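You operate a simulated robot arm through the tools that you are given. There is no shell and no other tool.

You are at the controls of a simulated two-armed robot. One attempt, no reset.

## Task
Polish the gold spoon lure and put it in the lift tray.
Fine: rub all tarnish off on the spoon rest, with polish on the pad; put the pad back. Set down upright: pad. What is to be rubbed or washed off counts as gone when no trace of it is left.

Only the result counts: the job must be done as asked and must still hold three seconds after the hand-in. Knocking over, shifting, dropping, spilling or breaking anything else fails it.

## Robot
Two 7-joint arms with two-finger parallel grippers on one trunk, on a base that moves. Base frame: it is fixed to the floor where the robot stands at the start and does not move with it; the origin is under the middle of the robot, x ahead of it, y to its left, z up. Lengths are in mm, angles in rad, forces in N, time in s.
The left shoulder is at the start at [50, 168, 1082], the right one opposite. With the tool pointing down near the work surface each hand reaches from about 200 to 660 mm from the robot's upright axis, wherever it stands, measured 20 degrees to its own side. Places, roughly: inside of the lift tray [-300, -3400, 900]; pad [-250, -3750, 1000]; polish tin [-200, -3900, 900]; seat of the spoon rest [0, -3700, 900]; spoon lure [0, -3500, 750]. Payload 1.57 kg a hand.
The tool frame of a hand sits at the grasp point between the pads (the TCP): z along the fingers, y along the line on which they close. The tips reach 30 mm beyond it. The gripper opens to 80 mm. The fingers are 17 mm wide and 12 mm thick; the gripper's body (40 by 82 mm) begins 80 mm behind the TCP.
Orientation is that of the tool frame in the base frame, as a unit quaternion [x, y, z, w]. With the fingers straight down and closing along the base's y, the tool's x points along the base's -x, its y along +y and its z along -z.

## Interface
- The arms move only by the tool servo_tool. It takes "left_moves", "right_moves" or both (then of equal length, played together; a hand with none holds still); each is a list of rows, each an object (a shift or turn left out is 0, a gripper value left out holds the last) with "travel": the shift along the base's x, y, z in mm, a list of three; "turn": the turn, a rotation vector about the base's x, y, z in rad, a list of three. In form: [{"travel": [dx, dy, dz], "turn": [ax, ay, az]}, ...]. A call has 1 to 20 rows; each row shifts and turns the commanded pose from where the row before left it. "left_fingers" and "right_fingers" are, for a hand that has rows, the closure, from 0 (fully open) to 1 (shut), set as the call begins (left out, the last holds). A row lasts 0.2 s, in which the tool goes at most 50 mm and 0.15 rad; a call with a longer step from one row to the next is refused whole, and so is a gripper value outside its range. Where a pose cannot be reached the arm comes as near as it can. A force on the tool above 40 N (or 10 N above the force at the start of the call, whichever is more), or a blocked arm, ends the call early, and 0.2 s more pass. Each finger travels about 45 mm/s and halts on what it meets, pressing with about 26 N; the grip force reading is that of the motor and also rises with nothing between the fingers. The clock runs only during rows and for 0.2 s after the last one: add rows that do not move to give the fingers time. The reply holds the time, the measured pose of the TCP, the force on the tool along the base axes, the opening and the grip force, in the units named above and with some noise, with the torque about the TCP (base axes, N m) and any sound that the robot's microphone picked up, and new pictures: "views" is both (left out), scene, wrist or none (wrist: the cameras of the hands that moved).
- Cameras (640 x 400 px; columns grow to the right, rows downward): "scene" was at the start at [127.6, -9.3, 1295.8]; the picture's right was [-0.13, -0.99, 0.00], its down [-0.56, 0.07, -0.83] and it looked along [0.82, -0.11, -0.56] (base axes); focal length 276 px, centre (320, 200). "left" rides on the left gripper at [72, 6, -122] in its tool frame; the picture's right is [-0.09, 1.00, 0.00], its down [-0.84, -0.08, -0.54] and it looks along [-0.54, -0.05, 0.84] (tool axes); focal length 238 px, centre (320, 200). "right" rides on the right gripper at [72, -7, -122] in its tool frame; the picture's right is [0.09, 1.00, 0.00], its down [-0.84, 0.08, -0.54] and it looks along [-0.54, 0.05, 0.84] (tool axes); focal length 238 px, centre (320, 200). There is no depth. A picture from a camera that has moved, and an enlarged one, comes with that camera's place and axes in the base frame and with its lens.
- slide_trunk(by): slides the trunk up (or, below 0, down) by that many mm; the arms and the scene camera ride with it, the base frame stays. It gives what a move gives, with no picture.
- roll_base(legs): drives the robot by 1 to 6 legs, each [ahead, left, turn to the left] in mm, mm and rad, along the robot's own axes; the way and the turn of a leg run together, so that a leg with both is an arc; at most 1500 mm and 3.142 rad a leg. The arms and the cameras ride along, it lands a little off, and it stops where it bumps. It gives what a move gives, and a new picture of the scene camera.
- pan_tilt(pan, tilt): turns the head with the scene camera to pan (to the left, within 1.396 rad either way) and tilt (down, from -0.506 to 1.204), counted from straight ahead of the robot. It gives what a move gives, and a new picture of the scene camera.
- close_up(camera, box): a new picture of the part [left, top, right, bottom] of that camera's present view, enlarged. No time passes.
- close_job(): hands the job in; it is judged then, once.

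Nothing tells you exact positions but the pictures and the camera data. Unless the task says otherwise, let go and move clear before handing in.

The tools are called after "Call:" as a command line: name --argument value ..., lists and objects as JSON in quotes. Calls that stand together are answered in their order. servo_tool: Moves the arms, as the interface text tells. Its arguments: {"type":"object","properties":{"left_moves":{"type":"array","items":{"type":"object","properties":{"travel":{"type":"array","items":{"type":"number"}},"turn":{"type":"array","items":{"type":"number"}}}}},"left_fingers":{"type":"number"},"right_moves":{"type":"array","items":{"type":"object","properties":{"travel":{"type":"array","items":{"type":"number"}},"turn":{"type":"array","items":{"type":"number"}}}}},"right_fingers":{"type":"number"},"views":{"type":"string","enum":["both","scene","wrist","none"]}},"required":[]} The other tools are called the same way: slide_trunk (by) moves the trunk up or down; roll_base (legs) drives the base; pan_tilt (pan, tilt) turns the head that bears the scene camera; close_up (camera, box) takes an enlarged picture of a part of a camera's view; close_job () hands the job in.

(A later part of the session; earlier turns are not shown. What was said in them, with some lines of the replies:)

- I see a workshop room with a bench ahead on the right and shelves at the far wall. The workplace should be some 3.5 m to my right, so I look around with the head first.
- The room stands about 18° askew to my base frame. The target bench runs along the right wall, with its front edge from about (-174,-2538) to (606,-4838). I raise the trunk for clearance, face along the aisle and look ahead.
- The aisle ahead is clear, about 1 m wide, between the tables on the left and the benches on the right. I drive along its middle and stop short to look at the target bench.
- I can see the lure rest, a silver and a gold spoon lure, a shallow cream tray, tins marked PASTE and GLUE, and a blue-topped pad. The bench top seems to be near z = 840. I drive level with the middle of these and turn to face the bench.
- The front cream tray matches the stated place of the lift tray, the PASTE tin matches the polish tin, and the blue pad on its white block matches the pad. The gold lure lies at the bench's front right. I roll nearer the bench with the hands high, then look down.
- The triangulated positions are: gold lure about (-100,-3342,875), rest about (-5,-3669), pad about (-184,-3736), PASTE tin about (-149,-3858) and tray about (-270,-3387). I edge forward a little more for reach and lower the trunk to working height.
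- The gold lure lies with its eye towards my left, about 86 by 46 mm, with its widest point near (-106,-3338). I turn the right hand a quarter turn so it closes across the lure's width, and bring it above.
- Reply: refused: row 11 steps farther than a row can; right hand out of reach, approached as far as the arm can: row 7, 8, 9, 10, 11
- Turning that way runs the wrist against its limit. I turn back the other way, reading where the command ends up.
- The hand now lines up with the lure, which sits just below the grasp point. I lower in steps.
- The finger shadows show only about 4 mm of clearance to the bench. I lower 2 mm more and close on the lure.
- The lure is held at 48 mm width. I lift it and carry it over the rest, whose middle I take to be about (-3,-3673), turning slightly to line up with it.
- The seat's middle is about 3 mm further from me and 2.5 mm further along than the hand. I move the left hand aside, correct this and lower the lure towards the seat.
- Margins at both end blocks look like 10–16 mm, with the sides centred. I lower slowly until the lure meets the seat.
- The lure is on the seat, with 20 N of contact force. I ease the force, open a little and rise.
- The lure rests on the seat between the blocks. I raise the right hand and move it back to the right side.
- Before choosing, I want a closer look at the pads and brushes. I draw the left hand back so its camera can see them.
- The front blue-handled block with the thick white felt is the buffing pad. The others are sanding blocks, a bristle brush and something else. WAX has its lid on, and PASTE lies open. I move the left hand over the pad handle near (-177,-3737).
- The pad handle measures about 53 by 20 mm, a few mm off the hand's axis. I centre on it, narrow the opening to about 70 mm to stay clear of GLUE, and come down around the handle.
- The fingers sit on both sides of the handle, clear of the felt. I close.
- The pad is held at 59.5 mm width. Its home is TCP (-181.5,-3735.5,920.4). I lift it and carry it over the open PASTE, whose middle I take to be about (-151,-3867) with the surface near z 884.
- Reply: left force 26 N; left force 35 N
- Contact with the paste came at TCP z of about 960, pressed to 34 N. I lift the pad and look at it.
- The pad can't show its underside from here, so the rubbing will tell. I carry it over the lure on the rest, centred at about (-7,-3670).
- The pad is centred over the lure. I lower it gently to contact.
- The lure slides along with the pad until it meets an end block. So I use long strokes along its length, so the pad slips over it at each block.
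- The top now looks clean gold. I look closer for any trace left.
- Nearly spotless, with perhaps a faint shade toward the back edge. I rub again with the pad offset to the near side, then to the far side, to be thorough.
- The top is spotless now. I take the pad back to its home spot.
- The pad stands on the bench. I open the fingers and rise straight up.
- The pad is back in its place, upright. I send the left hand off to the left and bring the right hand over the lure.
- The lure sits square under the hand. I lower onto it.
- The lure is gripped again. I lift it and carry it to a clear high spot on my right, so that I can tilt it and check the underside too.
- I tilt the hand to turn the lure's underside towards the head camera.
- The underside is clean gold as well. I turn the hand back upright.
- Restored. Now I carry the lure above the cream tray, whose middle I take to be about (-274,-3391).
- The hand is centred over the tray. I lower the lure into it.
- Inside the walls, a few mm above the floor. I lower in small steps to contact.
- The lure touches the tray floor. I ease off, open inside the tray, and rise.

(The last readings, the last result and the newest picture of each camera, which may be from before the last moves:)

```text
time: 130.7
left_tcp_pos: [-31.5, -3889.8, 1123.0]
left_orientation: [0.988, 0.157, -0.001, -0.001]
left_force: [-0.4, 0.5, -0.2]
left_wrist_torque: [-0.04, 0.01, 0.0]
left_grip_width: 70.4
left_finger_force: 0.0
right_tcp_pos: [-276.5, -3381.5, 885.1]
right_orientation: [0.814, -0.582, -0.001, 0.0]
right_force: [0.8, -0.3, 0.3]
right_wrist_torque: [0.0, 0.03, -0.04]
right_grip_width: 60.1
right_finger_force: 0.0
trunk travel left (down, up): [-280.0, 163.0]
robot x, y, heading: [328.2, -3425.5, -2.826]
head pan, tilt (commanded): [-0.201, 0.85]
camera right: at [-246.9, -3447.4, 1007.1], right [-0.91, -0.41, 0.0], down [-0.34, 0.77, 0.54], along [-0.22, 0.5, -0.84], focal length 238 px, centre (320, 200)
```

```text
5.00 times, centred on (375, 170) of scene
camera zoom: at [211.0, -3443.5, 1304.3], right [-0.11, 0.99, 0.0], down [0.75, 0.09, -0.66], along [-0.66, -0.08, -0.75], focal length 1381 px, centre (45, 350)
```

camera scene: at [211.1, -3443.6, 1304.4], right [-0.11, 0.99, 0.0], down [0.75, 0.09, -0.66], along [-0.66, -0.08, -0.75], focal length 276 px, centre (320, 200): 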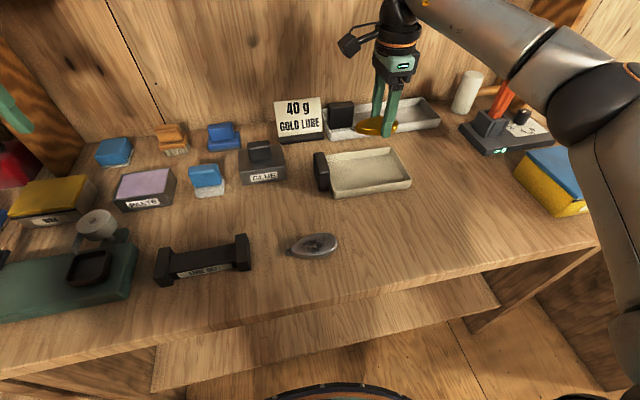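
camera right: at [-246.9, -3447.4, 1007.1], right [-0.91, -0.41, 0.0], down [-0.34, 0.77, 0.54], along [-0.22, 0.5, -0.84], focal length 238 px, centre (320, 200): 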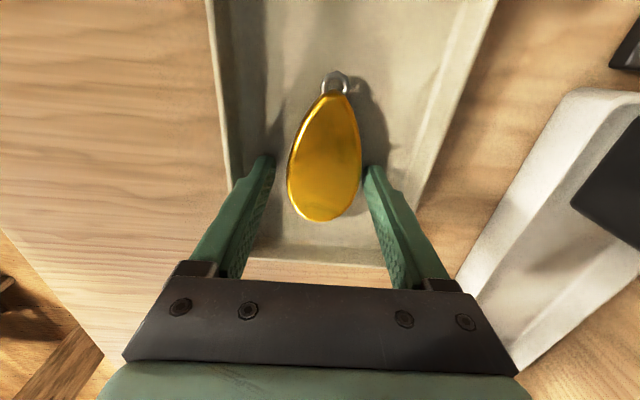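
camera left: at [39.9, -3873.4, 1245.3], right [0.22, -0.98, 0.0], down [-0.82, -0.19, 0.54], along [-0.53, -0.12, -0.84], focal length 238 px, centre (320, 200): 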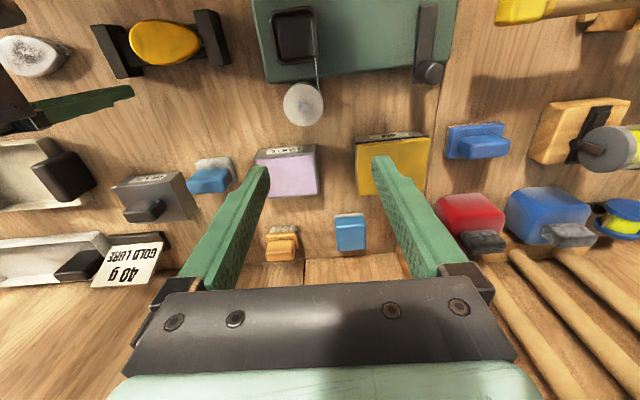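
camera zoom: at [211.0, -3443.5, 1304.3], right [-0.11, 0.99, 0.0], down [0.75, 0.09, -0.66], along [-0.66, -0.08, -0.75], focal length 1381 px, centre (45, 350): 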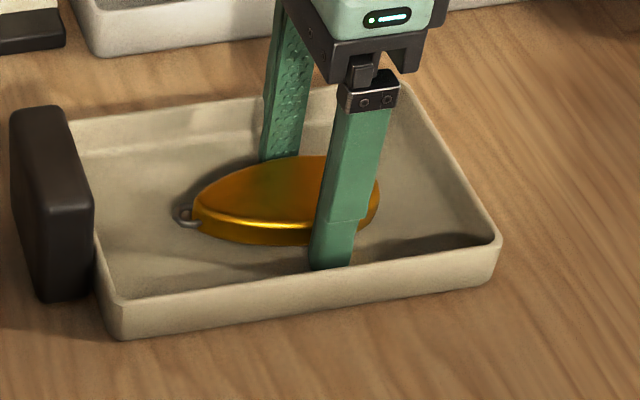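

Call:
servo_tool --right_moves '[{"travel": [0, 0, 15]}, {"travel": [0, 0, 35]}, {"travel": [0, 0, 45]}, {"travel": [0, 0, 45]}, {"travel": [35, 10, 10]}, {"travel": [40, 12, 0]}, {"travel": [40, 12, 0]}, {"travel": [40, 12, 0]}, {"travel": [0, 0, 0]}]' --views "scene"

Call:
close_up --camera "scene" --box '[290, 100, 450, 220]'

Call:
pan_tilt --pan 0 --tilt 0.949

```text
time: 132.7
left_tcp_pos: [-32.1, -3890.5, 1123.5]
left_orientation: [0.988, 0.157, -0.001, 0.0]
left_force: [0.2, -0.3, 0.8]
left_wrist_torque: [-0.02, 0.0, -0.01]
left_grip_width: 70.3
left_finger_force: 0.1
right_tcp_pos: [-123.0, -3334.7, 1036.7]
right_orientation: [0.813, -0.582, -0.001, -0.001]
right_force: [-0.4, 0.0, 0.9]
right_wrist_torque: [0.0, 0.03, -0.01]
right_grip_width: 59.8
right_finger_force: 0.0
trunk travel left (down, up): [-280.0, 163.0]
robot x, y, heading: [326.3, -3426.2, -2.82]
head pan, tilt (commanded): [-0.201, 0.85]
camera scene: at [211.0, -3443.6, 1304.4], right [-0.11, 0.99, 0.0], down [0.75, 0.09, -0.66], along [-0.66, -0.08, -0.75], focal length 276 px, centre (320, 200)
```

scene: 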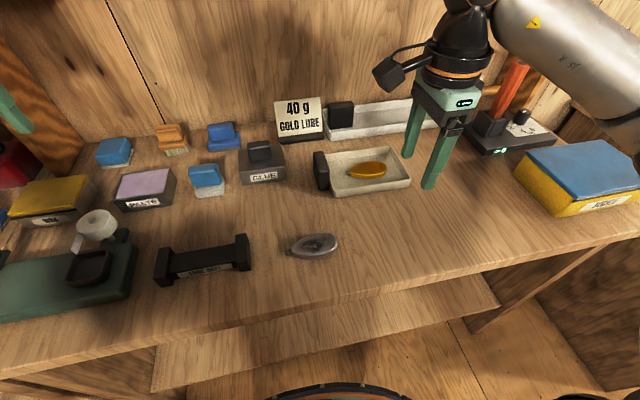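

```text
3.33 times, centred on (370, 160) of scene
camera zoom: at [211.0, -3443.6, 1304.4], right [-0.11, 0.99, 0.0], down [0.75, 0.09, -0.66], along [-0.66, -0.08, -0.75], focal length 921 px, centre (153, 333)
```

zoom: 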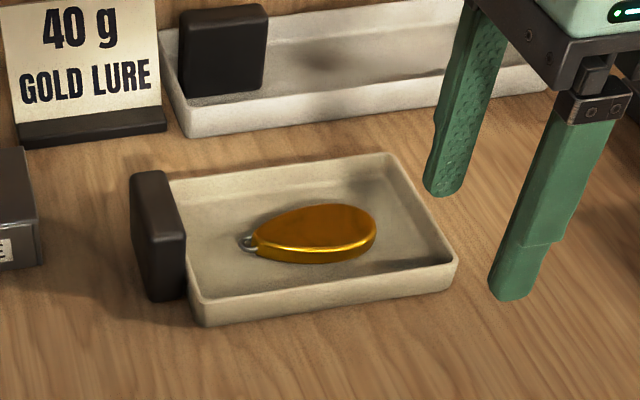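

```text
time: 133.4
left_tcp_pos: [-31.2, -3889.7, 1123.3]
left_orientation: [0.988, 0.157, -0.001, 0.0]
left_force: [-1.1, -0.2, -0.2]
left_wrist_torque: [0.0, -0.07, 0.0]
left_grip_width: 70.5
left_finger_force: 0.1
right_tcp_pos: [-121.9, -3334.1, 1036.3]
right_orientation: [0.813, -0.582, -0.001, 0.0]
right_force: [0.0, -0.2, 0.2]
right_wrist_torque: [0.0, -0.03, 0.01]
right_grip_width: 60.0
right_finger_force: 0.0
trunk travel left (down, up): [-280.0, 163.0]
robot x, y, heading: [325.2, -3426.2, -2.825]
head pan, tilt (commanded): [0.0, 0.949]
camera scene: at [219.6, -3457.1, 1296.9], right [-0.31, 0.95, 0.0], down [0.77, 0.25, -0.58], along [-0.55, -0.18, -0.81], focal length 276 px, centre (320, 200)
```

scene: 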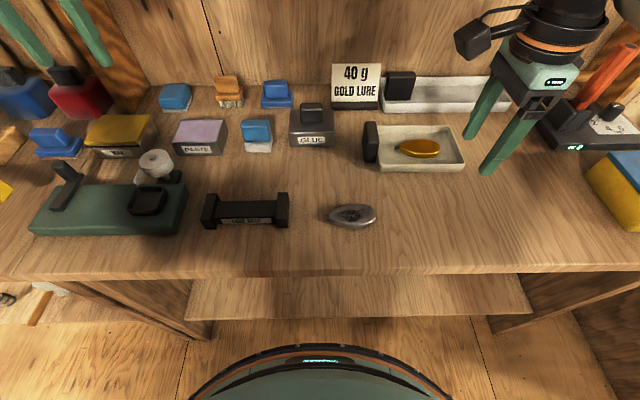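

Call:
close_up --camera "scene" --box '[390, 128, 450, 168]'

Call:
close_up --camera "right" --box '[300, 0, 640, 200]'

Call:
close_up --camera "scene" --box '[160, 60, 320, 240]'

```text
10.00 times, centred on (420, 148) of scene
camera zoom: at [219.6, -3457.1, 1296.9], right [-0.31, 0.95, 0.0], down [0.77, 0.25, -0.58], along [-0.55, -0.18, -0.81], focal length 2763 px, centre (-680, 720)
```

zoom: 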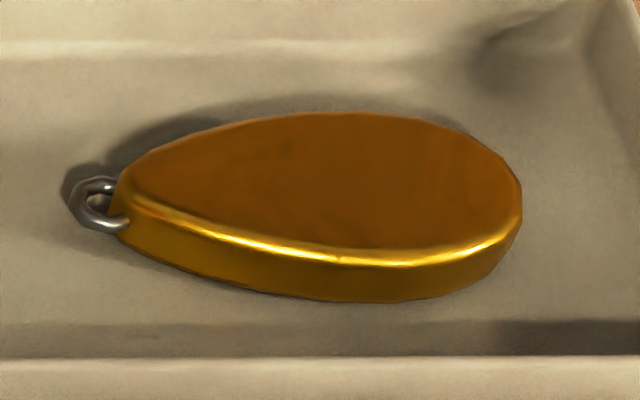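

```text
1.88 times, centred on (470, 100) of right
camera zoom: at [-93.1, -3400.8, 1158.5], right [-0.91, -0.41, 0.0], down [-0.34, 0.77, 0.54], along [-0.22, 0.5, -0.84], focal length 449 px, centre (38, 388)
```

zoom: 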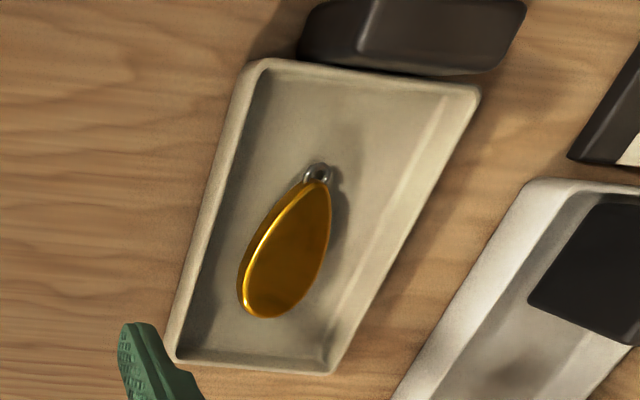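

```text
2.22 times, centred on (240, 150) of scene
camera zoom: at [219.6, -3457.1, 1296.9], right [-0.31, 0.95, 0.0], down [0.77, 0.25, -0.58], along [-0.55, -0.18, -0.81], focal length 614 px, centre (498, 311)
```

zoom: 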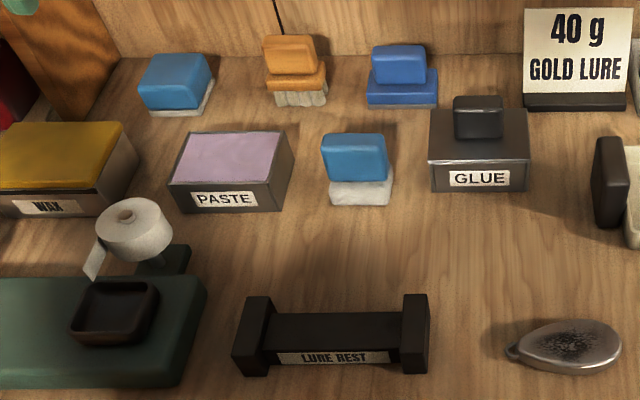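

The gold lure lies spotless in the cream lift tray. The pad stands upright in its old place, the rest, tin and other things are where they were, and both hands are clear. I hand the job in.

Call:
close_job

```text
The job is handed in.
```

I polished the gold spoon lure and put it in the lift tray, and the job is handed in; I have not been told the result.

- **Polishing:** I pressed the pad into the open PASTE tin, which I took to be the polish tin. I then rubbed the lure on the lure rest until no tarnish showed. I also checked the underside, which was clean.
- **Pad:** it is back in its old place, upright, within about 2 mm.
- **Lift tray:** I used the cream tray with the black handle, because it matches the place you gave. The longer grey tray is about 200 mm off. The tray slid about 2 mm when I set the lure down.
- **Other things on the bench:** in the last pictures nothing else had visibly moved. Both hands were empty and clear before I handed in.
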